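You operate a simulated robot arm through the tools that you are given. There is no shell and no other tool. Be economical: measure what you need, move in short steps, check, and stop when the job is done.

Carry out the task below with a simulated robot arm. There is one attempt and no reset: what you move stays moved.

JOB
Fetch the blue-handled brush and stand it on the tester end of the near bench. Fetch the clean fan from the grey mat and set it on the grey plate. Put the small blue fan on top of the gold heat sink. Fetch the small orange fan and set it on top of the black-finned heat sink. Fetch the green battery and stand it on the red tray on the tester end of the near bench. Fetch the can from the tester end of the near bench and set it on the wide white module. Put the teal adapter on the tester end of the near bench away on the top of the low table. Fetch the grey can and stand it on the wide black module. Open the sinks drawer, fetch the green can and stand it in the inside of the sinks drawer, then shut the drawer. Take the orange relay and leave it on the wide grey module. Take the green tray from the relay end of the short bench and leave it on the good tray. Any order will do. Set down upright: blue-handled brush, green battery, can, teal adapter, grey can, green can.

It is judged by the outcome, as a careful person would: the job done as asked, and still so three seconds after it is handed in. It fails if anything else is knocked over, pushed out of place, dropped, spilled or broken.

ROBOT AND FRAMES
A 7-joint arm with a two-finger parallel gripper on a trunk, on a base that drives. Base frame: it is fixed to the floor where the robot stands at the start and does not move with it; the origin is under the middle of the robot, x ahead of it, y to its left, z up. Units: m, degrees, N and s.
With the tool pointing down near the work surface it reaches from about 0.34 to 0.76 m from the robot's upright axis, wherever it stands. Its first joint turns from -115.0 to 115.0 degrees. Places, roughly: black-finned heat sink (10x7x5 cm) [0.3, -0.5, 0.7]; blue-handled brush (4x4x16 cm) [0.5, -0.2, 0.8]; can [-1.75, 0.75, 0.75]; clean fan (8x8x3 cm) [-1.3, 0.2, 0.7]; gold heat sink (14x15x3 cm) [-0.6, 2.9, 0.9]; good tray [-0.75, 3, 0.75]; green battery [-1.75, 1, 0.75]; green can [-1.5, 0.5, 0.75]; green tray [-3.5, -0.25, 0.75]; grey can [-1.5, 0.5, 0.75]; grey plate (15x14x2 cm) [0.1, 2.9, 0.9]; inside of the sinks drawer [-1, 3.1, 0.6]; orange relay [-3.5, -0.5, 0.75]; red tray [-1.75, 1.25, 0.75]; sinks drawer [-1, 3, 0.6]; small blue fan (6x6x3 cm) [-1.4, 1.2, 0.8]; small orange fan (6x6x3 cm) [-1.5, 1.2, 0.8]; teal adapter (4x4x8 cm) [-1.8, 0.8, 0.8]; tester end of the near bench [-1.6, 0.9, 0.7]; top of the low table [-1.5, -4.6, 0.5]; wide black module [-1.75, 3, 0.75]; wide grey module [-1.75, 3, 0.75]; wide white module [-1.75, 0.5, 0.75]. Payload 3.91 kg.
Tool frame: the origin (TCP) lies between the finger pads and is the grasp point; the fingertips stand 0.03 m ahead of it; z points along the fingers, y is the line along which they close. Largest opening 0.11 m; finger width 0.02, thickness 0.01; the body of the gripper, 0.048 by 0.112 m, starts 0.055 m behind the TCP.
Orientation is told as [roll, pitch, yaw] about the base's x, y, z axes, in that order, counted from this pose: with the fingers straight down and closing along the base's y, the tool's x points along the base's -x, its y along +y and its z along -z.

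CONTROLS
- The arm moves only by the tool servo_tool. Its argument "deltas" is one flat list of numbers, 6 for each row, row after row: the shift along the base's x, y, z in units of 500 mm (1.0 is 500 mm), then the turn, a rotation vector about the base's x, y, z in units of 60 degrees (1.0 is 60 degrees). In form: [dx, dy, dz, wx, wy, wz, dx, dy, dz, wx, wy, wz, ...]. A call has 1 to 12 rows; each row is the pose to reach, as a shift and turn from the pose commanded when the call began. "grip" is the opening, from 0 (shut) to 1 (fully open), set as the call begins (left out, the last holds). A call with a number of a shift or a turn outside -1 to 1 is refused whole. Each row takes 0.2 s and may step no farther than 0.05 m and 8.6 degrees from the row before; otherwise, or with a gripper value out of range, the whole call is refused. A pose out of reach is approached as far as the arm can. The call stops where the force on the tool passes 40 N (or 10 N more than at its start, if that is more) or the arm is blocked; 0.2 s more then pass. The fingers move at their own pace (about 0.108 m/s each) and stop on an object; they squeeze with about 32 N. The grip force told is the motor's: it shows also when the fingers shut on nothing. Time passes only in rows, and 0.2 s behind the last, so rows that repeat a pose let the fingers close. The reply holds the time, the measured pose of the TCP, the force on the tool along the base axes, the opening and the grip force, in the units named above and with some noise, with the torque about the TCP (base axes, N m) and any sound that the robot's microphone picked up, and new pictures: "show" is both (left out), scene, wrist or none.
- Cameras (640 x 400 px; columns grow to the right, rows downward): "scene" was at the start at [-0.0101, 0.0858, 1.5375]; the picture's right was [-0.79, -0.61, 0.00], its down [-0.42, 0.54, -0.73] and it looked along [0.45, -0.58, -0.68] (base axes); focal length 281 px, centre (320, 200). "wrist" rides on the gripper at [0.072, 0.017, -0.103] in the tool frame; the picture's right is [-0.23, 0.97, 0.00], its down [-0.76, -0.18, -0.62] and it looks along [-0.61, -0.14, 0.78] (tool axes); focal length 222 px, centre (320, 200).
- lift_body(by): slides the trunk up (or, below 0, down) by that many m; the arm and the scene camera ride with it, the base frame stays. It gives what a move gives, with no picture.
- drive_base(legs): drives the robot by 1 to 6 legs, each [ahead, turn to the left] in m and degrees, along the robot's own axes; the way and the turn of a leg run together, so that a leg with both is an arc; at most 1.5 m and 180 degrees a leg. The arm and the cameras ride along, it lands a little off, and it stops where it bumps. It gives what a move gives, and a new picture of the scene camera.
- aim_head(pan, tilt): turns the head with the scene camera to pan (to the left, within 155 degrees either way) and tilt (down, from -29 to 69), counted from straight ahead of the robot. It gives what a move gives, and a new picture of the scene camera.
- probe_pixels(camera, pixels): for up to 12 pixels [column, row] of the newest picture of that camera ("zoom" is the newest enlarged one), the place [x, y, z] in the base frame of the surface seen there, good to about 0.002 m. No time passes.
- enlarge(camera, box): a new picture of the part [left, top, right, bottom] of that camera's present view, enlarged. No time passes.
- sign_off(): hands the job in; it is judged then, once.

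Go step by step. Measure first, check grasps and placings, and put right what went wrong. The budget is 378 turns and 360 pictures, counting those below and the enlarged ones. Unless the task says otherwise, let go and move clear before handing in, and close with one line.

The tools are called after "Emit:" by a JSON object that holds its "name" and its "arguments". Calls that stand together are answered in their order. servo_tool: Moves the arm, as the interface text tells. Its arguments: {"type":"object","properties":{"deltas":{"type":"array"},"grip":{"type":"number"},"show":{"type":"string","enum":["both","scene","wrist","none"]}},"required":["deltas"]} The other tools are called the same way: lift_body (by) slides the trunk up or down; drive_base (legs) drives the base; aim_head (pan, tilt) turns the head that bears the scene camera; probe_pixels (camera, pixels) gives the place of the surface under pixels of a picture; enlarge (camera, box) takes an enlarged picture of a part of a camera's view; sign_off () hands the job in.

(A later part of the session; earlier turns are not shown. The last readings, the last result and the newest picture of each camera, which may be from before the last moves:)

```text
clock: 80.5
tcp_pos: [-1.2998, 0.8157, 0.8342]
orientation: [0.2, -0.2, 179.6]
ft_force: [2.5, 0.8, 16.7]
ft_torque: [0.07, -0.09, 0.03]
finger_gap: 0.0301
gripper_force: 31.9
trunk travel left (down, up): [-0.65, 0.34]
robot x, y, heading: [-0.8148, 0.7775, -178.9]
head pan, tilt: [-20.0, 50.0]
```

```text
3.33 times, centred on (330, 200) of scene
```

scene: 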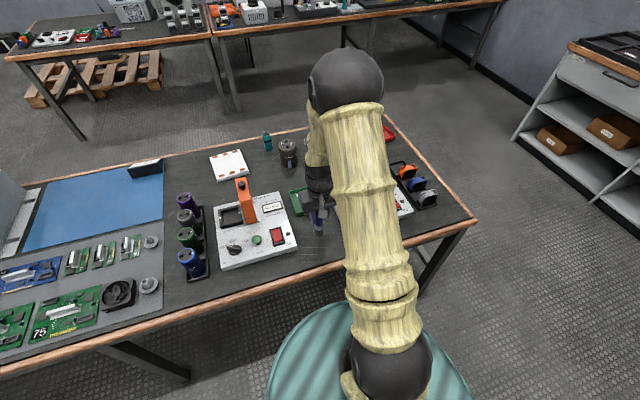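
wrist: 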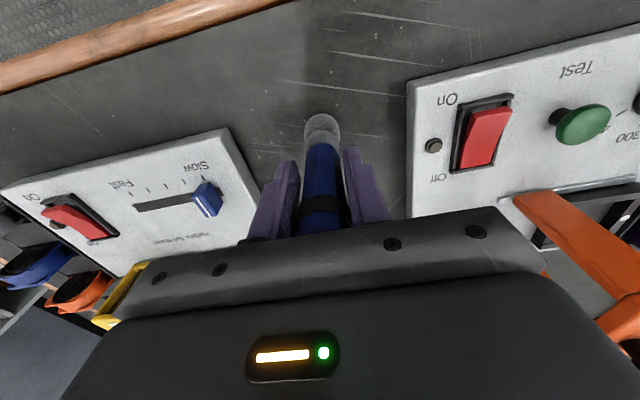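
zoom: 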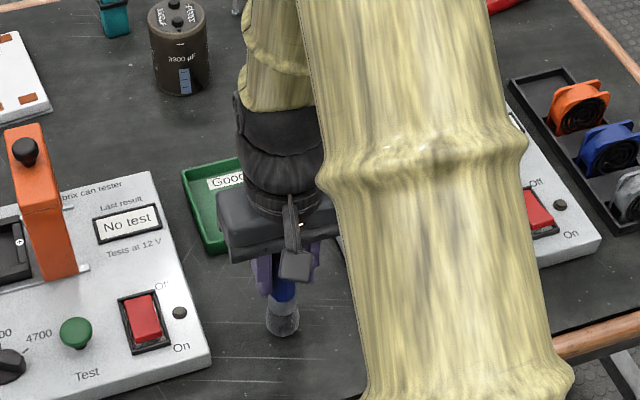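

Contact shows as 16.7 N, so the brush is standing on the bench. I'll release it and rise.

Emit:
{"name": "servo_tool", "arguments": {"deltas": [0, 0, 0.004, 0, 0, 0, 0, 0, 0.004, 0, 0, 0], "grip": 0.6, "show": "none"}}

Emit:
{"name": "servo_tool", "arguments": {"deltas": [0, 0, 0.08, 0, 0, 0, 0, 0, 0.17, 0, 0, 0, 0, 0, 0.26, 0, 0, 0]}}

```text
clock: 81.1
tcp_pos: [-1.2991, 0.8149, 0.8346]
orientation: [0.1, 0.0, 179.5]
ft_force: [0.1, 0.7, 0.1]
ft_torque: [0.02, 0.01, 0.03]
finger_gap: 0.0661
gripper_force: 0.1
trunk travel left (down, up): [-0.65, 0.34]
robot x, y, heading: [-0.8083, 0.7768, -179.1]
head pan, tilt: [-20.0, 50.0]
```

```text
clock: 81.9
tcp_pos: [-1.3001, 0.8172, 0.9628]
orientation: [0.1, 0.0, 179.8]
ft_force: [0.6, -0.3, 0.0]
ft_torque: [0.0, 0.01, 0.02]
finger_gap: 0.066
gripper_force: 0.1
trunk travel left (down, up): [-0.65, 0.34]
robot x, y, heading: [-0.8121, 0.7795, -178.7]
head pan, tilt: [-20.0, 50.0]
```

scene: 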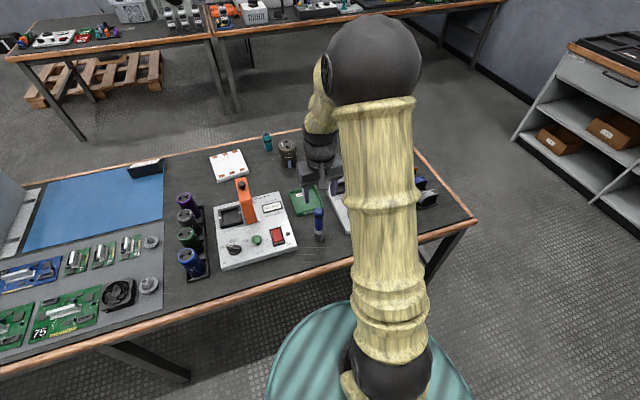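
wrist: 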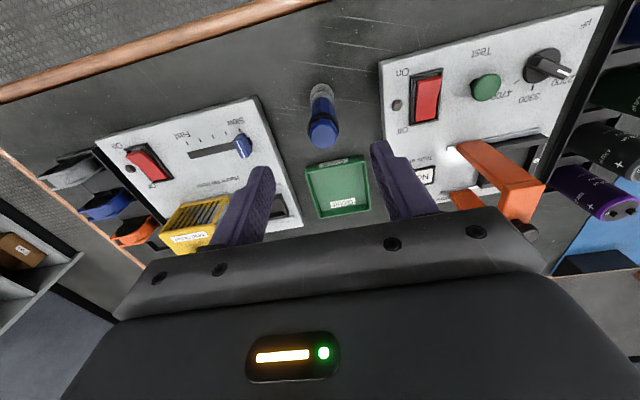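

The brush stands upright at (-1.30, 0.815). Next I'll shift along the bench to y ≈ 1.15 to look at the fans.

Emit:
{"name": "servo_tool", "arguments": {"deltas": [0.05, -0.02, 0.08, 0, 0, 0, 0.1, -0.04, 0.16, 0, 0, 0, 0.14, -0.06, 0.24, 0, 0, 0], "show": "none"}}

Emit:
{"name": "drive_base", "arguments": {"legs": [[0, -90], [0.38, 0], [0, 90]]}}

Emit:
{"name": "aim_head", "arguments": {"pan": 20, "tilt": 48}}

```text
clock: 82.7
tcp_pos: [-1.2275, 0.785, 1.085]
orientation: [0.1, 0.0, 179.6]
ft_force: [0.3, -0.3, -0.8]
ft_torque: [-0.01, 0.01, 0.02]
finger_gap: 0.0661
gripper_force: 0.0
trunk travel left (down, up): [-0.65, 0.34]
robot x, y, heading: [-0.8098, 0.7768, -179.1]
head pan, tilt: [-20.0, 50.0]
```

```text
clock: 92.7
tcp_pos: [-1.2325, 1.1762, 1.084]
orientation: [0.1, 0.0, 177.9]
ft_force: [-0.1, 0.5, 0.0]
ft_torque: [0.01, -0.01, -0.02]
finger_gap: 0.0663
gripper_force: 0.0
trunk travel left (down, up): [-0.65, 0.34]
robot x, y, heading: [-0.8156, 1.156, 179.4]
head pan, tilt: [-20.0, 50.0]
```

scene: 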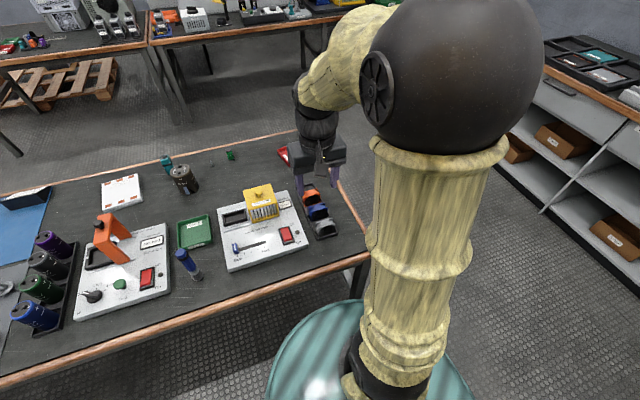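

```text
clock: 93.8
tcp_pos: [-1.2319, 1.1753, 1.0832]
orientation: [0.1, 0.1, 178.0]
ft_force: [0.5, 0.7, 0.1]
ft_torque: [0.06, 0.02, -0.01]
finger_gap: 0.0659
gripper_force: 0.1
trunk travel left (down, up): [-0.65, 0.34]
robot x, y, heading: [-0.819, 1.1549, 179.4]
head pan, tilt: [20.0, 48.0]
```

scene: 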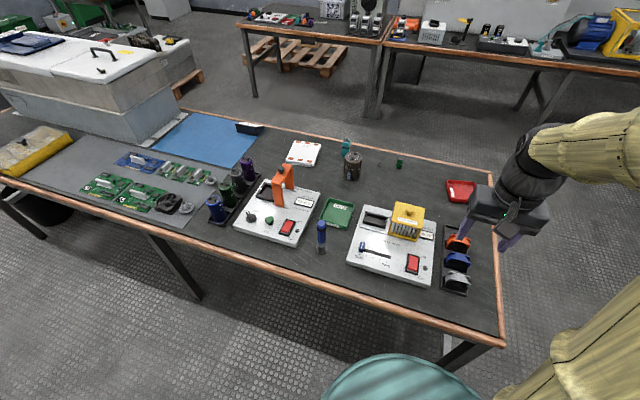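

Emit:
{"name": "enlarge", "arguments": {"camera": "scene", "box": [400, 160, 520, 310]}}

Emit:
{"name": "probe_pixels", "arguments": {"camera": "scene", "pixels": [[457, 235], [456, 246], [458, 257], [457, 265], [456, 277], [456, 290], [445, 235], [470, 240], [399, 161], [352, 160], [347, 143], [461, 190]]}}

```text
2.67 times, centred on (460, 235) of scene
```

zoom: 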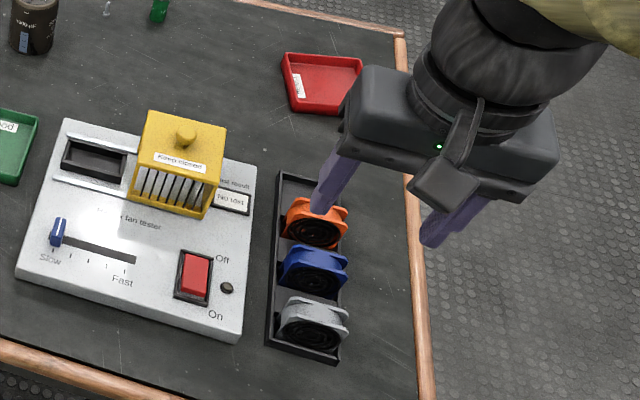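

```text
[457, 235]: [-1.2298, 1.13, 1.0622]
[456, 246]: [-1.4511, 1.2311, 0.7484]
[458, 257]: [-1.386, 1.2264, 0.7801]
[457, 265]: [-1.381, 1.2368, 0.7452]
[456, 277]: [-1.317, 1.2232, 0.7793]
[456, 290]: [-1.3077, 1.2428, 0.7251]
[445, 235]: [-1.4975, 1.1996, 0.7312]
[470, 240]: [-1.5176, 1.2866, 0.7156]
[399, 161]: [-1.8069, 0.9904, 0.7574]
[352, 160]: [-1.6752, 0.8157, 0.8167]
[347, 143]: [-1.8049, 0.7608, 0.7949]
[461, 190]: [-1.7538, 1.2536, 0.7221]
```

The fans stand on edge in the holder, with the orange one near (-1.46, 1.23). I'll move above it and measure.

Emit:
{"name": "servo_tool", "arguments": {"deltas": [-0.08, 0.018, -0.04, 0, 0, 0, -0.16, 0.036, -0.08, 0, 0, 0, -0.24, 0.055, -0.12, 0, 0, 0, -0.32, 0.073, -0.16, 0, 0, 0, -0.4, 0.092, -0.2, 0, 0, 0, -0.456, 0.11, -0.24, 0, 0, 0.03], "grip": 0.85}}

```text
clock: 95.2
tcp_pos: [-1.4597, 1.2308, 0.9637]
orientation: [0.0, 0.0, 179.6]
ft_force: [0.9, 0.6, 0.4]
ft_torque: [0.04, -0.03, -0.03]
finger_gap: 0.0936
gripper_force: 0.1
trunk travel left (down, up): [-0.65, 0.34]
robot x, y, heading: [-0.8152, 1.1552, 178.9]
head pan, tilt: [20.0, 48.0]
```

scene: 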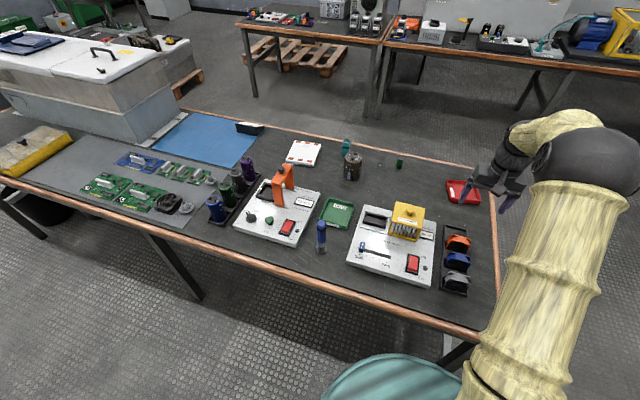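
wrist: 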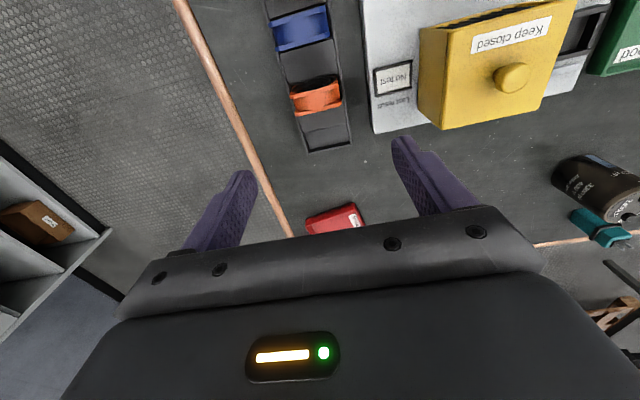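

Emit:
{"name": "enlarge", "arguments": {"camera": "wrist", "box": [260, 0, 380, 160]}}

Emit:
{"name": "probe_pixels", "arguments": {"camera": "wrist", "pixels": [[293, 98], [338, 90], [315, 88], [318, 98], [340, 108], [299, 116], [275, 40], [330, 30], [302, 33], [282, 60], [345, 90], [300, 133]]}}

```text
2.50 times, centred on (320, 80) of wrist
```

zoom: 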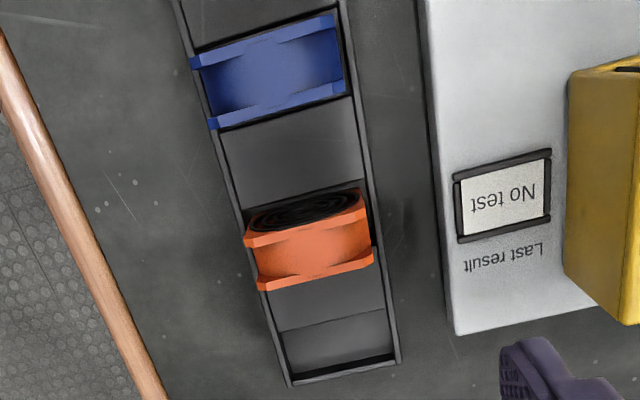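

```text
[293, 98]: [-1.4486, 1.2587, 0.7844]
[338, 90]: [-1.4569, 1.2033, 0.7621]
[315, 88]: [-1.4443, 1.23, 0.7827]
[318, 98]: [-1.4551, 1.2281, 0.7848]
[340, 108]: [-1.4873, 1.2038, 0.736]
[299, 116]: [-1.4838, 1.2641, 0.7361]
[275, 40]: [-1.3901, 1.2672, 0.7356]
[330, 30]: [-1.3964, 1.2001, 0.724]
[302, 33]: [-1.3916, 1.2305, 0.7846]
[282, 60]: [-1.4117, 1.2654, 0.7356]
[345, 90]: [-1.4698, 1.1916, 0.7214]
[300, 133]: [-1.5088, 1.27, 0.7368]
```

Emit:
{"name": "servo_tool", "arguments": {"deltas": [0.003, 0.0, -0.09, 0, 0, 0, 0.003, 0, -0.18, 0, 0, 0, 0.003, 0, -0.27, 0, 0, 0, 0.003, 0, -0.34, 0, 0, 0, 0.003, 0, -0.383, 0, 0, 0]}}

```text
clock: 96.4
tcp_pos: [-1.4556, 1.2317, 0.7709]
orientation: [0.1, -0.1, 179.8]
ft_force: [0.3, -0.1, -0.7]
ft_torque: [0.0, -0.03, -0.01]
finger_gap: 0.0936
gripper_force: 0.1
trunk travel left (down, up): [-0.65, 0.34]
robot x, y, heading: [-0.8145, 1.1572, 179.3]
head pan, tilt: [20.0, 48.0]
```

scene: 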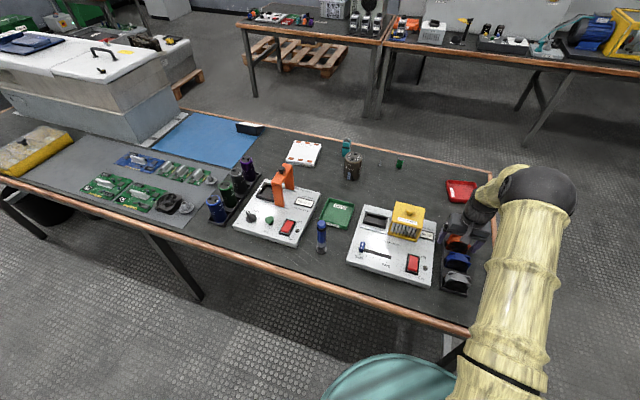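
wrist: 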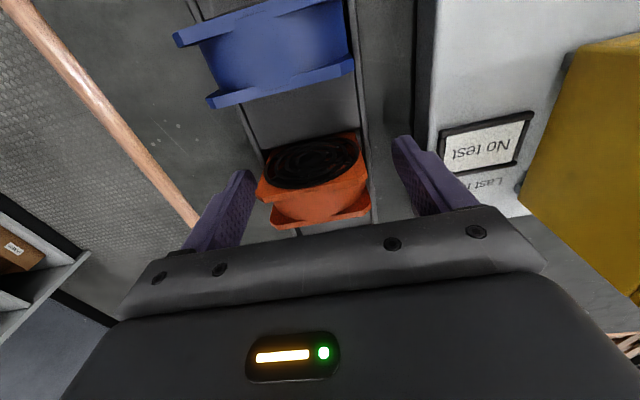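

Emit:
{"name": "probe_pixels", "arguments": {"camera": "wrist", "pixels": [[280, 200], [355, 180], [325, 205], [285, 222], [362, 208], [262, 195], [366, 168], [243, 200], [415, 165]]}}

```text
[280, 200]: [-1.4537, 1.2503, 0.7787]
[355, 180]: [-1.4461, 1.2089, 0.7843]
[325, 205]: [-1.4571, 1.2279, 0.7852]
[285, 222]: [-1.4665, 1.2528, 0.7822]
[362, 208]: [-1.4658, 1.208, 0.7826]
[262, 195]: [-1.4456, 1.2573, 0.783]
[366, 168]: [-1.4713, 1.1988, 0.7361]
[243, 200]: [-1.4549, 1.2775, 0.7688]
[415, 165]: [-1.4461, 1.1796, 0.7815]
```

Emit:
{"name": "servo_tool", "arguments": {"deltas": [0, 0, 0, 0, 0, 0, 0, 0, 0, 0, 0, 0, 0, 0, 0, 0, 0, 0], "grip": 0.3, "show": "none"}}

Emit:
{"name": "servo_tool", "arguments": {"deltas": [0, 0, 0.06, 0, 0, 0, 0, 0, 0.14, 0, 0, 0, 0, 0, 0.24, 0, 0, 0, 0, 0, 0.34, 0, 0, 0, 0, 0, 0.44, 0, 0, 0, 0, 0, 0.54, 0, 0, 0, 0, 0, 0.6, 0, 0, 0]}}

```text
clock: 97.2
tcp_pos: [-1.4567, 1.2317, 0.7711]
orientation: [0.1, 0.0, 179.7]
ft_force: [-0.3, -0.2, -0.3]
ft_torque: [0.0, -0.01, 0.0]
finger_gap: 0.0595
gripper_force: 31.4
trunk travel left (down, up): [-0.65, 0.34]
robot x, y, heading: [-0.816, 1.1568, 179.4]
head pan, tilt: [20.0, 48.0]
```

```text
clock: 98.8
tcp_pos: [-1.4559, 1.2315, 1.0703]
orientation: [0.1, -0.1, 179.7]
ft_force: [0.2, 0.8, 0.7]
ft_torque: [0.02, -0.02, -0.02]
finger_gap: 0.0595
gripper_force: 32.1
trunk travel left (down, up): [-0.65, 0.34]
robot x, y, heading: [-0.8137, 1.158, 179.5]
head pan, tilt: [20.0, 48.0]
```

scene: 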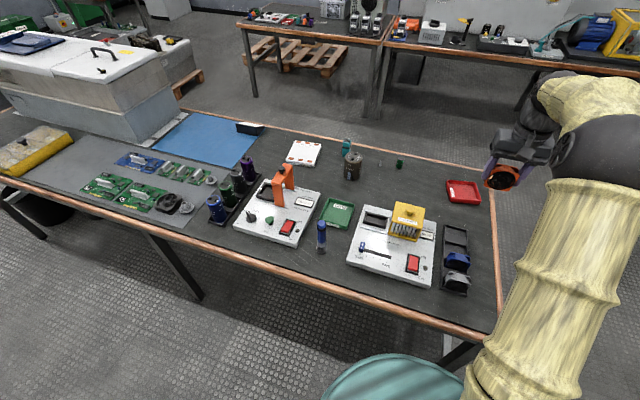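
wrist: 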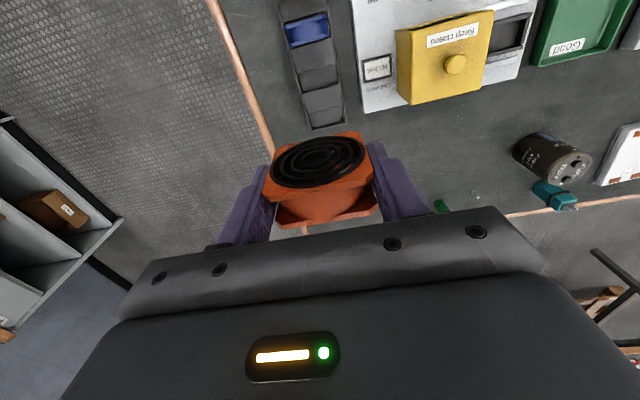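

Emit:
{"name": "servo_tool", "arguments": {"deltas": [0.09, -0.03, 0.01, 0, 0, 0, 0.18, -0.06, 0.02, 0, 0, 0, 0.27, -0.09, 0.03, 0, 0, 0, 0.36, -0.12, 0.03, 0, 0, 0, 0.45, -0.14, 0.03, 0, 0, 0], "show": "none"}}

Emit:
{"name": "drive_base", "arguments": {"legs": [[0, 108.4], [0.85, 0], [0.85, 0], [0, 72]]}}

```text
clock: 100.0
tcp_pos: [-1.2331, 1.1593, 1.086]
orientation: [0.0, -0.1, 179.7]
ft_force: [0.8, 1.0, -1.3]
ft_torque: [0.0, 0.01, 0.03]
finger_gap: 0.0596
gripper_force: 31.7
trunk travel left (down, up): [-0.65, 0.34]
robot x, y, heading: [-0.8153, 1.153, 179.3]
head pan, tilt: [20.0, 48.0]
```

```text
clock: 116.3
tcp_pos: [0.1691, -0.4356, 1.0844]
orientation: [0.1, 0.0, 2.0]
ft_force: [-0.5, -0.1, -0.3]
ft_torque: [-0.02, 0.01, 0.02]
finger_gap: 0.0594
gripper_force: 32.0
trunk travel left (down, up): [-0.65, 0.34]
robot x, y, heading: [-0.252, -0.4502, 1.6]
head pan, tilt: [20.0, 48.0]
```

scene: 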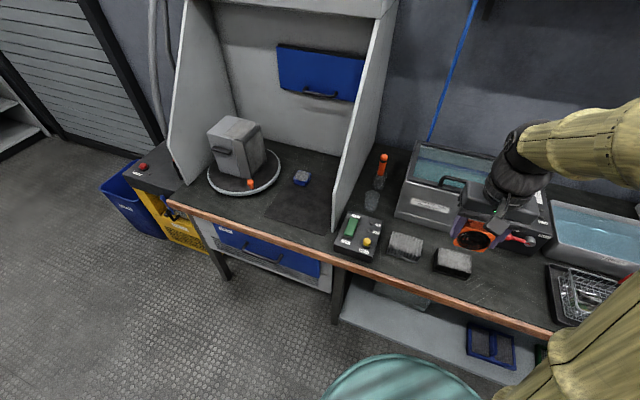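

Emit:
{"name": "enlarge", "arguments": {"camera": "scene", "box": [370, 210, 490, 300]}}

```text
4.44 times, centred on (430, 255) of scene
```

zoom: 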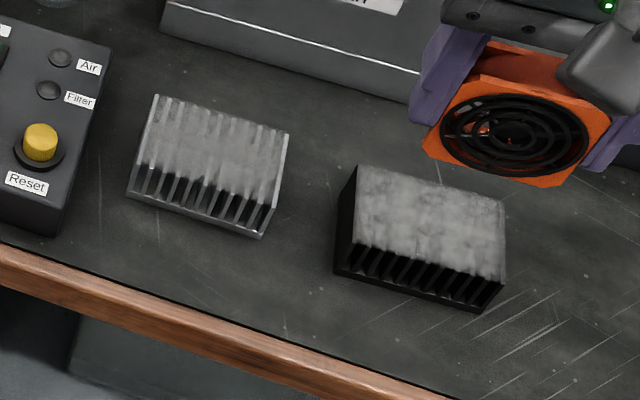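

Emit:
{"name": "probe_pixels", "arguments": {"camera": "zoom", "pixels": [[362, 172], [356, 240], [500, 208], [495, 275], [430, 225], [338, 268], [484, 306], [158, 100], [265, 225]]}}

```text
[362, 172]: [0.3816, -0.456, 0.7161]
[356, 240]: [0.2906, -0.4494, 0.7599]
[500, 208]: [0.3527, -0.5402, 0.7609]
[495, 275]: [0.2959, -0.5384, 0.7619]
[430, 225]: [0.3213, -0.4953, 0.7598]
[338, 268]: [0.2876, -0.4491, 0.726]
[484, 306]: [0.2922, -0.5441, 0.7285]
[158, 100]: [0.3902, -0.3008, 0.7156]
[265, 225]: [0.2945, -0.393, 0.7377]
```

To lay the fan flat without the camera bracket hitting the bench, I want the tool turned 180° before tilting it. I'll try the yaw in the air, here clear of things.

Emit:
{"name": "servo_tool", "arguments": {"deltas": [0.01, 0, 0, 0, 0, 0.14, 0.02, 0, 0, 0, 0, 0.28, 0.02, 0, 0, 0, 0, 0.42, 0.02, 0, 0, 0, 0, 0.56, 0.02, 0, 0, 0, 0, 0.7, 0.02, 0, 0, 0, 0, 0.84, 0.02, 0, 0, 0, 0, 0.98], "show": "none"}}

Emit:
{"name": "servo_tool", "arguments": {"deltas": [0, 0, 0, 0, 0, 0.14, 0, 0, 0, 0, 0, 0.28, 0, 0, 0, 0, 0, 0.42, 0, 0, 0, 0, 0, 0.56, 0, 0, 0, 0, 0, 0.7, 0, 0, 0, 0, 0, 0.84, 0, 0, 0, 0, 0, 0.98], "show": "none"}}

```text
clock: 117.9
tcp_pos: [0.178, -0.4362, 1.0843]
orientation: [0.1, 0.0, 60.8]
ft_force: [0.2, 0.2, -0.7]
ft_torque: [0.01, 0.01, -0.01]
finger_gap: 0.0599
gripper_force: 32.2
trunk travel left (down, up): [-0.65, 0.34]
robot x, y, heading: [-0.2481, -0.4454, 1.7]
head pan, tilt: [20.0, 48.0]
```

```text
clock: 119.5
tcp_pos: [0.1782, -0.4359, 1.0844]
orientation: [0.1, 0.1, 119.7]
ft_force: [0.7, 0.3, -1.5]
ft_torque: [-0.01, 0.02, 0.01]
finger_gap: 0.0597
gripper_force: 32.1
trunk travel left (down, up): [-0.65, 0.34]
robot x, y, heading: [-0.2495, -0.4523, 1.9]
head pan, tilt: [20.0, 48.0]
```

Emit:
{"name": "servo_tool", "arguments": {"deltas": [0, 0, 0, 0, 0, 0.14, 0, 0, 0, 0, 0, 0.28, 0, 0, 0, 0, 0, 0.42, 0, 0, 0, 0, 0, 0.56, 0, 0, 0, 0, 0, 0.7, 0, 0, 0, 0, 0, 0.84, 0, 0, 0, 0, 0, 0.98, 0, 0, 0, 0, 0, 1.0]}}

```text
clock: 121.3
tcp_pos: [0.1783, -0.436, 1.0861]
orientation: [0.1, -0.1, 179.7]
ft_force: [0.9, 0.1, -1.6]
ft_torque: [0.0, 0.02, -0.02]
finger_gap: 0.0595
gripper_force: 32.7
trunk travel left (down, up): [-0.65, 0.34]
robot x, y, heading: [-0.2478, -0.4479, 1.8]
head pan, tilt: [20.0, 48.0]
```

scene: 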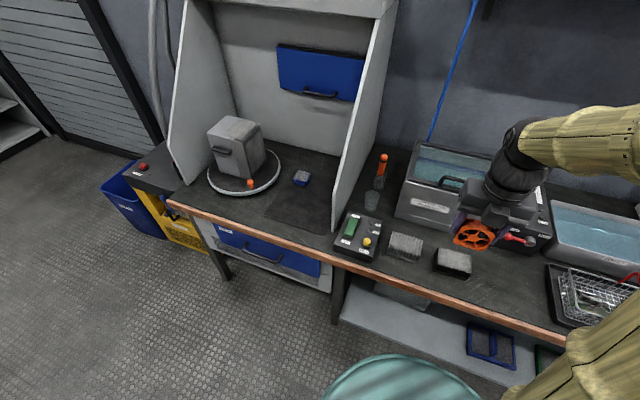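
wrist: 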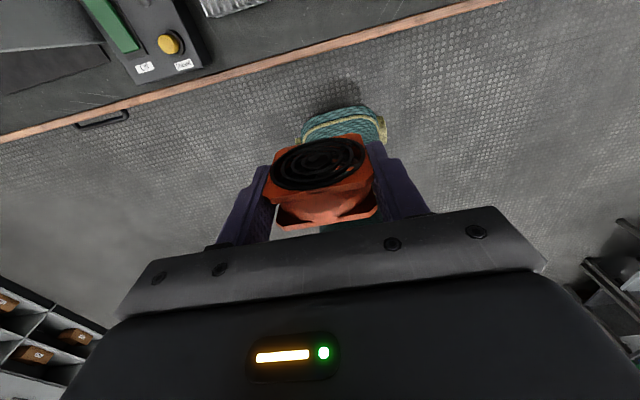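

Emit:
{"name": "servo_tool", "arguments": {"deltas": [0.038, -0.017, 0, 0, -0.14, 0, 0.075, -0.034, 0, 0, -0.28, 0, 0.112, -0.05, 0, 0, -0.42, 0, 0.15, -0.067, 0, 0, -0.56, 0, 0.19, -0.085, 0, 0, -0.7, 0, 0.226, -0.1, 0, 0, -0.84, 0, 0.264, -0.118, 0, 0, -0.98, 0]}}

```text
clock: 122.9
tcp_pos: [0.3112, -0.495, 1.0861]
orientation: [-0.5, 58.8, 179.3]
ft_force: [0.3, 0.4, 0.4]
ft_torque: [0.02, 0.02, -0.04]
finger_gap: 0.0595
gripper_force: 31.9
trunk travel left (down, up): [-0.65, 0.34]
robot x, y, heading: [-0.2507, -0.4489, 1.8]
head pan, tilt: [20.0, 48.0]
```

scene: 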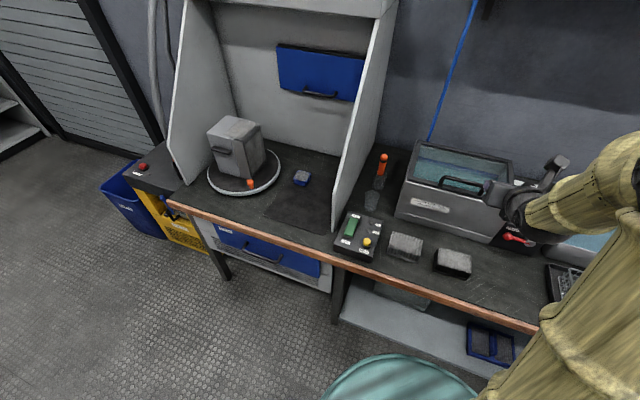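
wrist: 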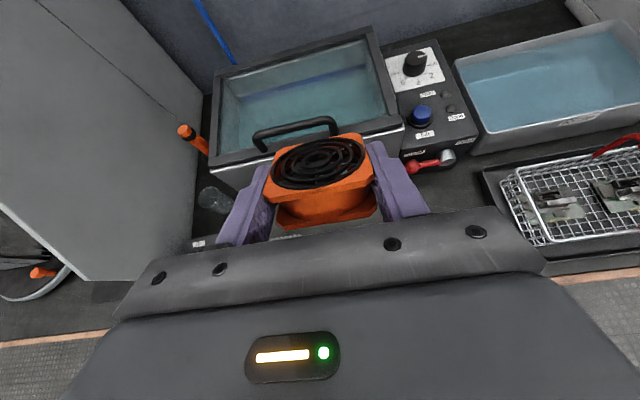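

Emit:
{"name": "servo_tool", "arguments": {"deltas": [0, 0, 0, 0, -0.13, 0, 0, 0, 0, 0, -0.26, 0, 0, 0, -0.05, 0, -0.39, 0, 0, 0, -0.1, 0, -0.515, 0]}}

```text
clock: 123.9
tcp_pos: [0.3109, -0.4929, 1.0342]
orientation: [-38.4, 89.5, 141.4]
ft_force: [0.3, 0.4, -1.2]
ft_torque: [0.0, 0.03, -0.01]
finger_gap: 0.0591
gripper_force: 32.3
trunk travel left (down, up): [-0.65, 0.34]
robot x, y, heading: [-0.2518, -0.45, 1.9]
head pan, tilt: [20.0, 48.0]
```

scene: 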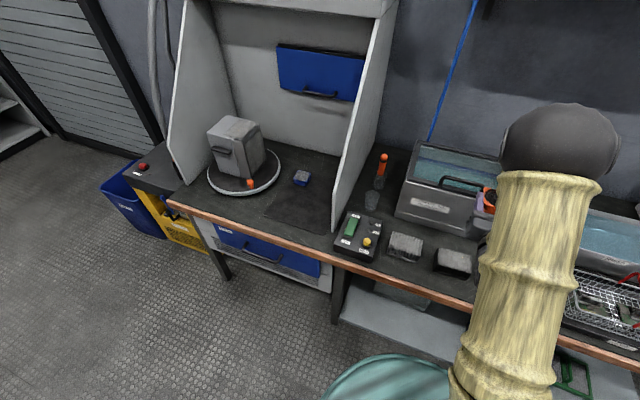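
wrist: 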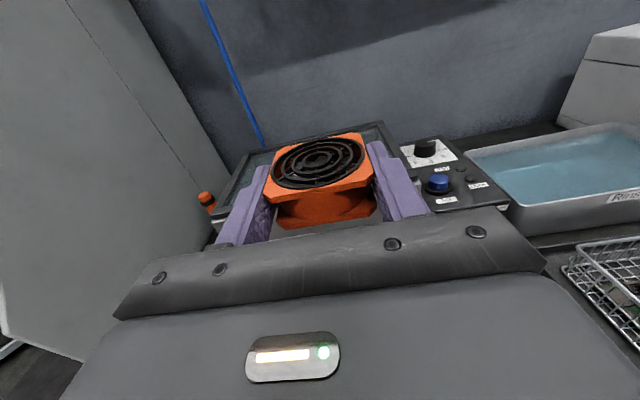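

Emit:
{"name": "servo_tool", "arguments": {"deltas": [-0.005, -0.004, -0.09, 0, 0, 0, -0.005, -0.004, -0.18, 0, 0, 0, -0.005, -0.004, -0.27, 0, 0, 0, -0.005, -0.004, -0.35, 0, 0, 0, -0.005, -0.004, -0.41, 0, 0, 0, -0.005, -0.004, -0.45, 0, 0, 0]}}

```text
clock: 125.3
tcp_pos: [0.3073, -0.4963, 0.8126]
orientation: [-54.4, 89.5, 125.7]
ft_force: [-1.2, -0.1, -0.2]
ft_torque: [0.0, 0.04, -0.01]
finger_gap: 0.0594
gripper_force: 31.9
trunk travel left (down, up): [-0.65, 0.34]
robot x, y, heading: [-0.2488, -0.4479, 1.6]
head pan, tilt: [20.0, 48.0]
```

scene: 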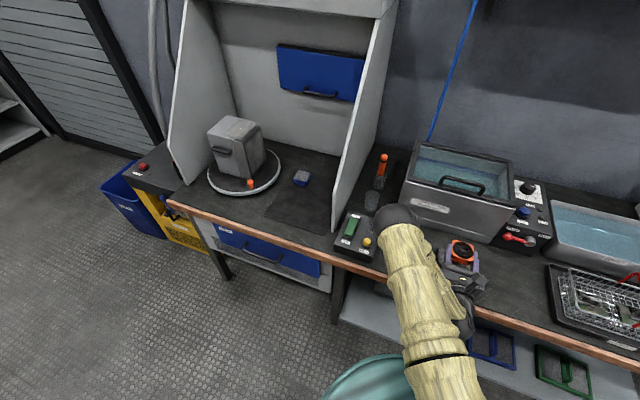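
wrist: 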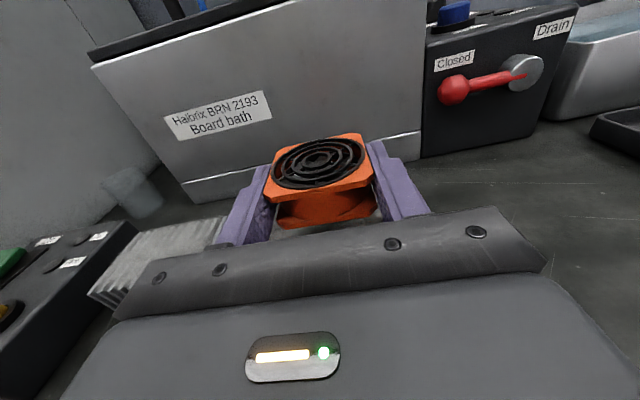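

Emit:
{"name": "probe_pixels", "arguments": {"camera": "scene", "pixels": [[395, 212], [392, 235], [378, 218], [462, 248], [452, 262], [470, 268], [467, 320]]}}

Emit:
{"name": "enlarge", "arguments": {"camera": "scene", "box": [360, 190, 500, 350]}}

```text
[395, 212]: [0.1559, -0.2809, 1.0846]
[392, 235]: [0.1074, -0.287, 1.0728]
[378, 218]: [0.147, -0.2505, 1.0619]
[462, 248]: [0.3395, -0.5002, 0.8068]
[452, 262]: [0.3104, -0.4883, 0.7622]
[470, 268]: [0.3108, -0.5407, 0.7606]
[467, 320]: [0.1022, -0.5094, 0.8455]
```

```text
2.50 times, centred on (430, 270) of scene
```

zoom: 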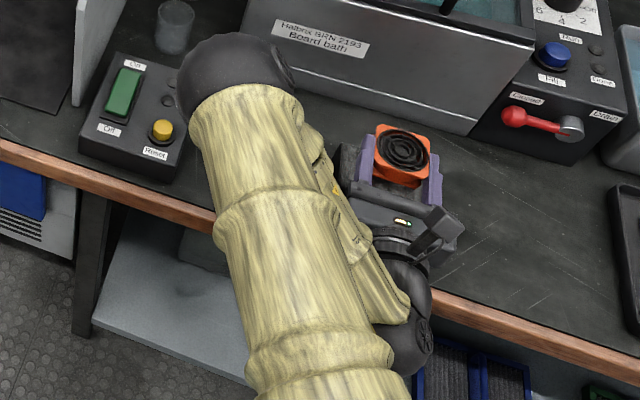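

Emit:
{"name": "servo_tool", "arguments": {"deltas": [0.002, 0.002, -0.03, 0, 0, 0, 0.002, 0.002, -0.06, 0, 0, 0, 0.002, 0.002, -0.06, 0, 0, 0]}}

```text
clock: 126.1
tcp_pos: [0.31, -0.4951, 0.7817]
orientation: [-50.3, 89.5, 129.6]
ft_force: [0.4, 0.3, -0.1]
ft_torque: [0.01, 0.04, 0.0]
finger_gap: 0.0595
gripper_force: 31.7
trunk travel left (down, up): [-0.65, 0.34]
robot x, y, heading: [-0.2485, -0.4462, 1.6]
head pan, tilt: [20.0, 48.0]
```

scene: 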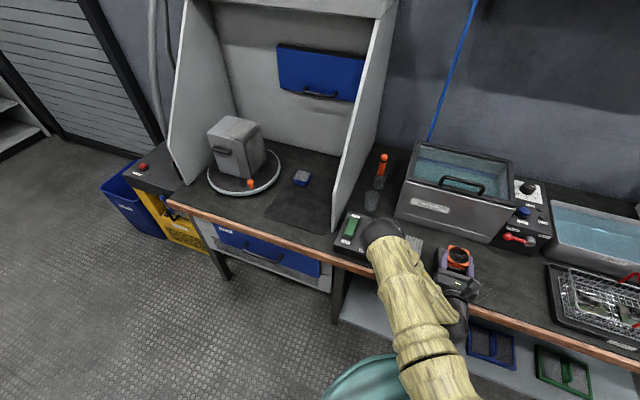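
wrist: 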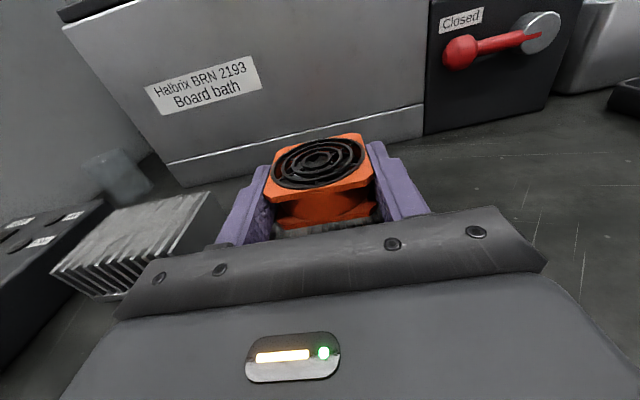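

Still no contact, with the fan just above the fins. I'll lower it in 2 mm steps.

Emit:
{"name": "servo_tool", "arguments": {"deltas": [0, 0, -0.004, 0, 0, 0, 0, 0, -0.004, 0, 0, 0], "show": "none"}}

Emit:
{"name": "servo_tool", "arguments": {"deltas": [0, 0, -0.004, 0, 0, 0, 0, 0, -0.004, 0, 0, 0], "show": "none"}}

Emit:
{"name": "servo_tool", "arguments": {"deltas": [0, 0, -0.004, 0, 0, 0, 0, 0, -0.004, 0, 0, 0], "show": "none"}}

```text
clock: 126.7
tcp_pos: [0.3082, -0.4957, 0.7805]
orientation: [-60.9, 89.6, 118.9]
ft_force: [0.8, -0.7, 6.1]
ft_torque: [-0.2, -0.27, 0.02]
finger_gap: 0.0593
gripper_force: 32.1
trunk travel left (down, up): [-0.65, 0.34]
robot x, y, heading: [-0.2464, -0.4484, 1.4]
head pan, tilt: [20.0, 48.0]
```

```text
clock: 127.3
tcp_pos: [0.3089, -0.4951, 0.7797]
orientation: [-90.6, 89.5, 89.4]
ft_force: [4.3, -3.1, 22.6]
ft_torque: [-0.24, -0.27, -0.06]
finger_gap: 0.0591
gripper_force: 31.8
trunk travel left (down, up): [-0.65, 0.34]
robot x, y, heading: [-0.2515, -0.4524, 1.7]
head pan, tilt: [20.0, 48.0]
```

```text
clock: 127.9
tcp_pos: [0.3079, -0.4942, 0.7759]
orientation: [-71.4, 89.6, 108.5]
ft_force: [2.4, -2.0, 24.8]
ft_torque: [-0.2, -0.22, 0.0]
finger_gap: 0.0597
gripper_force: 32.0
trunk travel left (down, up): [-0.65, 0.34]
robot x, y, heading: [-0.2476, -0.4504, 1.5]
head pan, tilt: [20.0, 48.0]
```

Emit:
{"name": "servo_tool", "arguments": {"deltas": [0, 0, 0.004, 0, 0, 0, 0, 0, 0.004, 0, 0, 0], "grip": 0.75, "show": "wrist"}}

Emit:
{"name": "servo_tool", "arguments": {"deltas": [-0.08, 0, 0.01, 0, 0, 0, -0.16, 0, 0.04, 0, 0, 0, -0.2, 0, 0.1, 0, 0, 0, -0.2, 0, 0.18, 0, 0, 0, -0.2, 0, 0.26, 0, 0, 0]}}

```text
clock: 128.5
tcp_pos: [0.309, -0.496, 0.7761]
orientation: [-37.7, 89.3, 142.2]
ft_force: [-0.2, 2.2, 2.8]
ft_torque: [-0.1, 0.02, 0.02]
finger_gap: 0.0815
gripper_force: 0.0
trunk travel left (down, up): [-0.65, 0.34]
robot x, y, heading: [-0.2512, -0.4495, 1.7]
head pan, tilt: [20.0, 48.0]
```

wrist: 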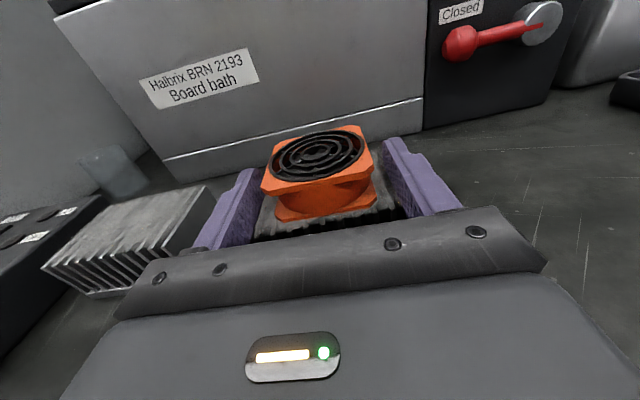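

```text
clock: 129.7
tcp_pos: [0.2291, -0.4996, 0.8876]
orientation: [-30.1, 89.5, 150.0]
ft_force: [0.1, 0.0, 0.8]
ft_torque: [0.03, 0.0, 0.02]
finger_gap: 0.0825
gripper_force: 0.2
out of reach, approached as far as the arm can: row 5
trunk travel left (down, up): [-0.65, 0.34]
robot x, y, heading: [-0.2476, -0.447, 1.8]
head pan, tilt: [20.0, 48.0]
```

scene: 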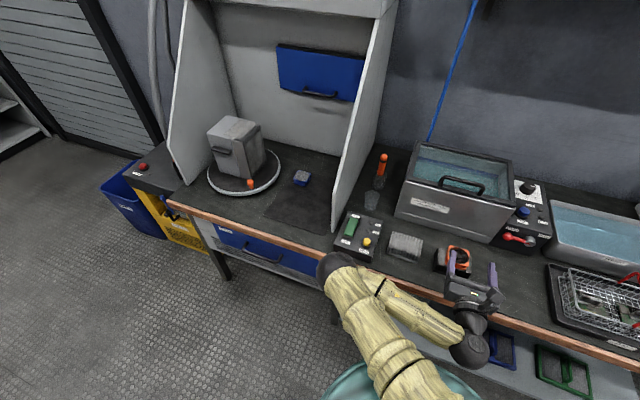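
wrist: 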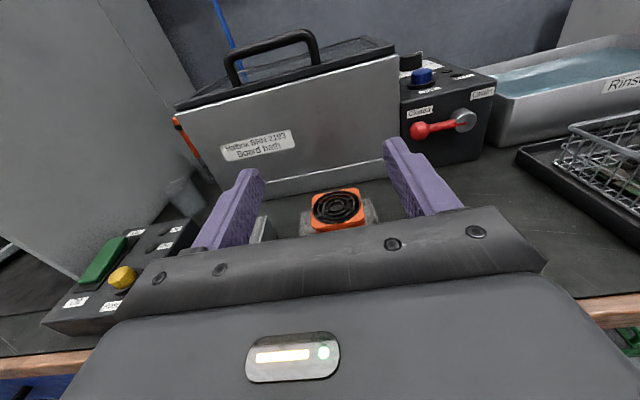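

The orange fan lies flat on the black-finned sink. I'll now bring the tool back to pointing down while rising.

Emit:
{"name": "servo_tool", "arguments": {"deltas": [0, 0, 0.06, 0, 0.13, 0, 0.01, 0, 0.12, 0, 0.26, 0, 0.02, 0, 0.18, 0, 0.39, 0, 0.02, 0, 0.24, 0, 0.52, 0, 0.02, 0, 0.3, 0, 0.65, 0, 0.02, 0, 0.34, 0, 0.78, 0, 0.02, 0, 0.38, 0, 0.91, 0], "show": "none"}}

Emit:
{"name": "servo_tool", "arguments": {"deltas": [0, 0, 0, 0, 0.13, 0, 0, 0, 0, 0, 0.26, 0, 0, 0, 0, 0, 0.39, 0, 0, 0, 0, 0, 0.52, 0, 0, 0, 0, 0, 0.59, 0]}}

```text
clock: 131.3
tcp_pos: [0.2411, -0.5002, 1.0774]
orientation: [-0.1, 35.0, 179.5]
ft_force: [-0.3, 0.3, 0.2]
ft_torque: [-0.02, 0.01, -0.04]
finger_gap: 0.0825
gripper_force: 0.0
out of reach, approached as far as the arm can: row 1, 2, 3, 4
trunk travel left (down, up): [-0.65, 0.34]
robot x, y, heading: [-0.2482, -0.4509, 1.6]
head pan, tilt: [20.0, 48.0]
```

```text
clock: 132.5
tcp_pos: [0.2423, -0.5004, 1.0773]
orientation: [0.1, -0.4, 179.6]
ft_force: [0.4, 0.4, -0.4]
ft_torque: [0.0, 0.0, -0.03]
finger_gap: 0.0827
gripper_force: 0.2
trunk travel left (down, up): [-0.65, 0.34]
robot x, y, heading: [-0.2528, -0.4523, 2.0]
head pan, tilt: [20.0, 48.0]
```

scene: 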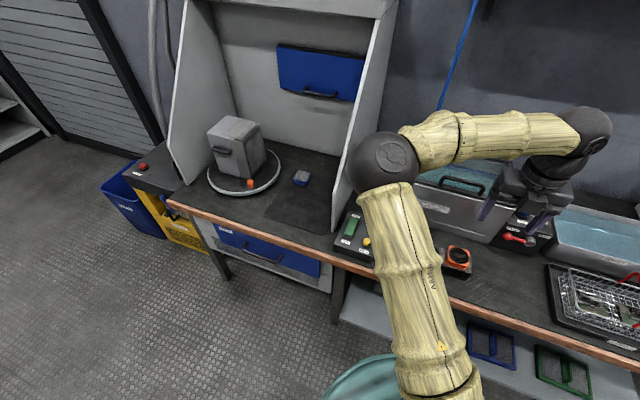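
wrist: 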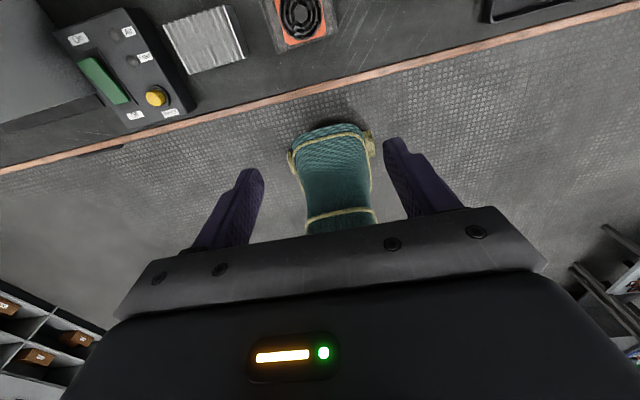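

Emit:
{"name": "drive_base", "arguments": {"legs": [[-0.15, 0], [0, 126], [0.73, 0], [0, 52]]}}

Emit:
{"name": "aim_head", "arguments": {"pan": 25, "tilt": 48}}

```text
clock: 145.1
tcp_pos: [-1.3601, 0.1777, 1.0785]
orientation: [0.0, -0.4, -1.1]
ft_force: [-0.9, 0.7, 0.4]
ft_torque: [0.03, -0.03, 0.0]
finger_gap: 0.0824
gripper_force: 0.1
trunk travel left (down, up): [-0.65, 0.34]
robot x, y, heading: [-0.8701, 0.1229, -178.9]
head pan, tilt: [20.0, 48.0]
```

scene: 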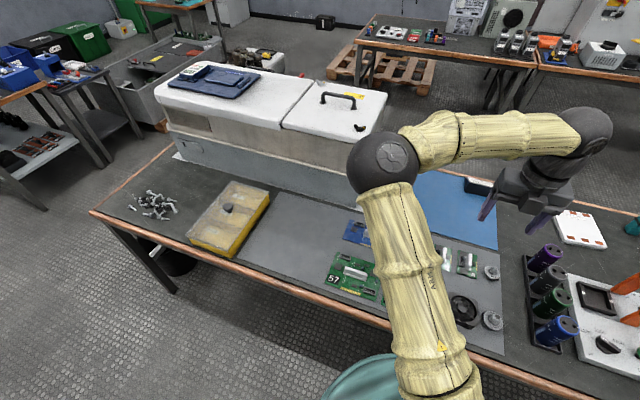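

```text
clock: 145.8
tcp_pos: [-1.361, 0.1763, 1.0778]
orientation: [0.2, -0.2, -1.1]
ft_force: [0.2, 0.5, -0.9]
ft_torque: [-0.02, -0.01, -0.01]
finger_gap: 0.0823
gripper_force: 0.0
trunk travel left (down, up): [-0.65, 0.34]
robot x, y, heading: [-0.8685, 0.1223, -178.7]
head pan, tilt: [25.0, 48.0]
```

scene: 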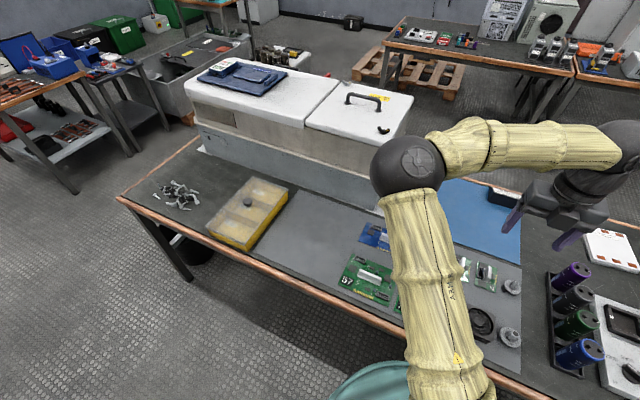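

Emit:
{"name": "enlarge", "arguments": {"camera": "scene", "box": [440, 250, 560, 370]}}

Emit:
{"name": "probe_pixels", "arguments": {"camera": "scene", "pixels": [[470, 311], [490, 313], [492, 340], [480, 322], [510, 337], [512, 287], [500, 320]]}}

```text
3.33 times, centred on (500, 310) of scene
```

zoom: 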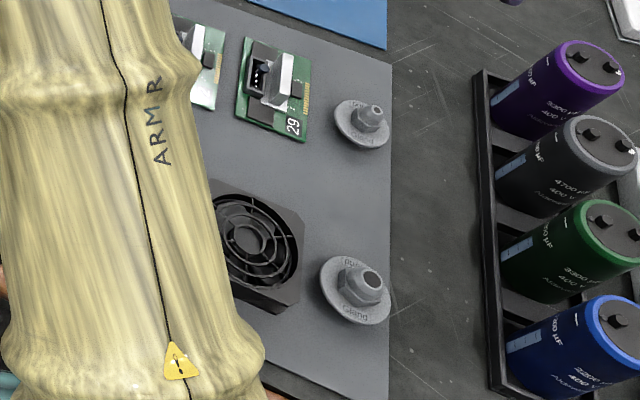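

```text
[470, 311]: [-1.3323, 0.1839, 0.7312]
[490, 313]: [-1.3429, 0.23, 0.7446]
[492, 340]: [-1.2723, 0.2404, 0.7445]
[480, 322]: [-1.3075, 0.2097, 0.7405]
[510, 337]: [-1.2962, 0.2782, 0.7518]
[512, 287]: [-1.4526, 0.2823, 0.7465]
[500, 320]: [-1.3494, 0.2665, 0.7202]
```

Emit:
{"name": "servo_tool", "arguments": {"deltas": [0.015, 0.01, 0, 0, 0, -0.14, 0.03, 0.02, 0, 0, 0, -0.28, 0.05, 0.03, 0, 0, 0, -0.42, 0.07, 0.04, 0, 0, 0, -0.56, 0.09, 0.05, 0, 0, 0, -0.7, 0.1, 0.055, 0, 0, 0, -0.84, 0.108, 0.058, 0, 0, 0, -0.98], "grip": 1.0, "show": "none"}}

Emit:
{"name": "servo_tool", "arguments": {"deltas": [0, 0, -0.06, 0, 0, -0.14, 0, 0, -0.14, 0, 0, -0.28, 0, 0, -0.22, 0, 0, -0.4, 0, 0, -0.3, 0, 0, -0.5]}}

```text
clock: 147.4
tcp_pos: [-1.308, 0.2061, 1.077]
orientation: [0.2, -0.3, -60.0]
ft_force: [-0.3, 0.2, 0.2]
ft_torque: [-0.01, 0.0, 0.02]
finger_gap: 0.1102
gripper_force: 0.1
trunk travel left (down, up): [-0.65, 0.34]
robot x, y, heading: [-0.8709, 0.1233, -178.8]
head pan, tilt: [25.0, 48.0]
```

```text
clock: 148.4
tcp_pos: [-1.3089, 0.207, 0.9277]
orientation: [0.2, -0.3, -90.0]
ft_force: [-0.6, -0.3, 0.1]
ft_torque: [0.01, 0.0, 0.01]
finger_gap: 0.11
gripper_force: 0.0
trunk travel left (down, up): [-0.65, 0.34]
robot x, y, heading: [-0.8727, 0.12, -178.8]
head pan, tilt: [25.0, 48.0]
```

scene: 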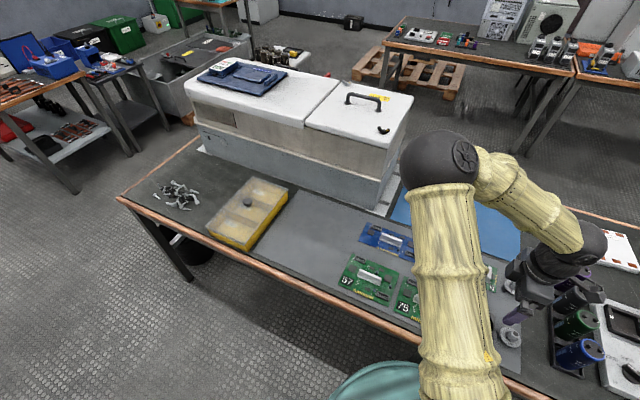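
wrist: 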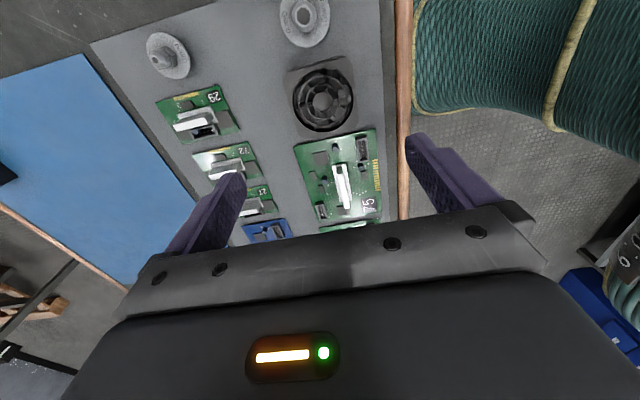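

Emit:
{"name": "probe_pixels", "arguments": {"camera": "wrist", "pixels": [[290, 73], [345, 60], [353, 122], [298, 133], [322, 100], [335, 175], [298, 150], [375, 130], [390, 110]]}}

Emit:
{"name": "enlarge", "arguments": {"camera": "wrist", "box": [240, 0, 440, 180]}}

```text
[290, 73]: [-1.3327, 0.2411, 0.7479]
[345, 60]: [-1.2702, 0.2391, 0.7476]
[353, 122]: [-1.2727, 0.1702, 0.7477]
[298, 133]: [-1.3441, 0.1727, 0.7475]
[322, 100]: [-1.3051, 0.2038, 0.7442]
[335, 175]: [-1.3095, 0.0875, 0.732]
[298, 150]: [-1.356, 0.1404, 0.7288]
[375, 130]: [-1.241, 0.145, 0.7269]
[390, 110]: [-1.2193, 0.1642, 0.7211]
```

```text
2.22 times, centred on (340, 90) of wrist
```

zoom: 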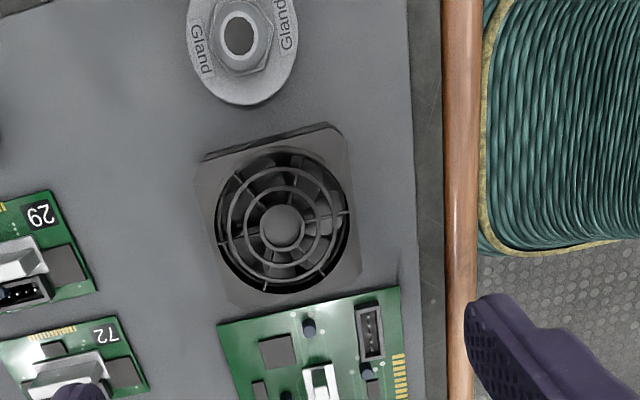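

Emit:
{"name": "servo_tool", "arguments": {"deltas": [0.004, -0.002, -0.09, 0, 0, 0, 0.004, -0.002, -0.18, 0, 0, 0, 0.004, -0.002, -0.26, 0, 0, 0, 0.004, -0.002, -0.31, 0, 0, 0, 0.004, -0.002, -0.343, 0, 0, 0], "show": "wrist"}}

Emit:
{"name": "servo_tool", "arguments": {"deltas": [0, 0, 0, 0, 0, 0, 0, 0, 0, 0, 0, 0, 0, 0, 0, 0, 0, 0], "grip": 0.5, "show": "wrist"}}

```text
clock: 149.6
tcp_pos: [-1.3065, 0.2069, 0.757]
orientation: [0.1, -0.3, -89.9]
ft_force: [-0.3, 0.4, -0.3]
ft_torque: [-0.01, 0.0, 0.01]
finger_gap: 0.11
gripper_force: 0.0
trunk travel left (down, up): [-0.65, 0.34]
robot x, y, heading: [-0.8733, 0.122, -178.9]
head pan, tilt: [25.0, 48.0]
```

wrist: 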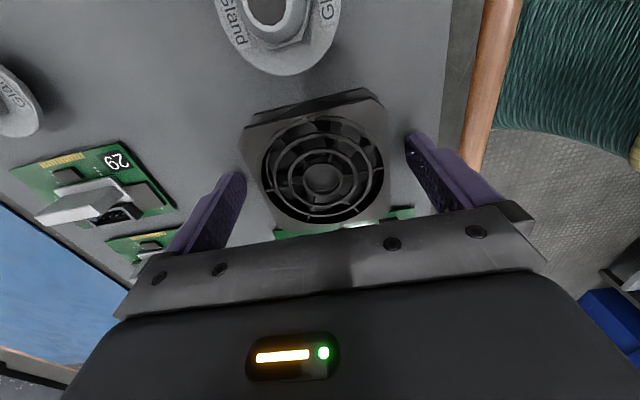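

```text
clock: 150.4
tcp_pos: [-1.3067, 0.205, 0.7567]
orientation: [0.1, -0.4, -89.9]
ft_force: [0.6, 0.3, 0.4]
ft_torque: [-0.02, 0.0, 0.0]
finger_gap: 0.0793
gripper_force: 32.3
trunk travel left (down, up): [-0.65, 0.34]
robot x, y, heading: [-0.872, 0.1212, -179.0]
head pan, tilt: [25.0, 48.0]
```

wrist: 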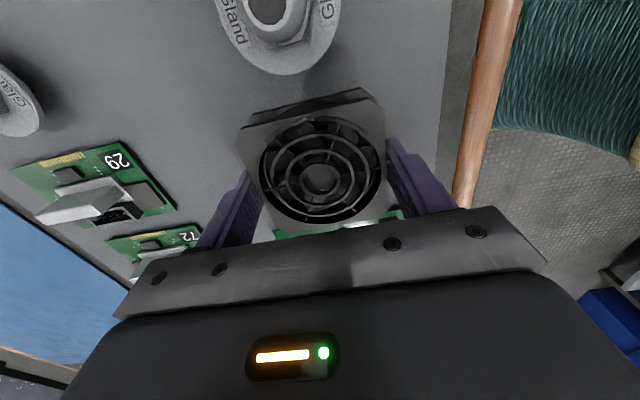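

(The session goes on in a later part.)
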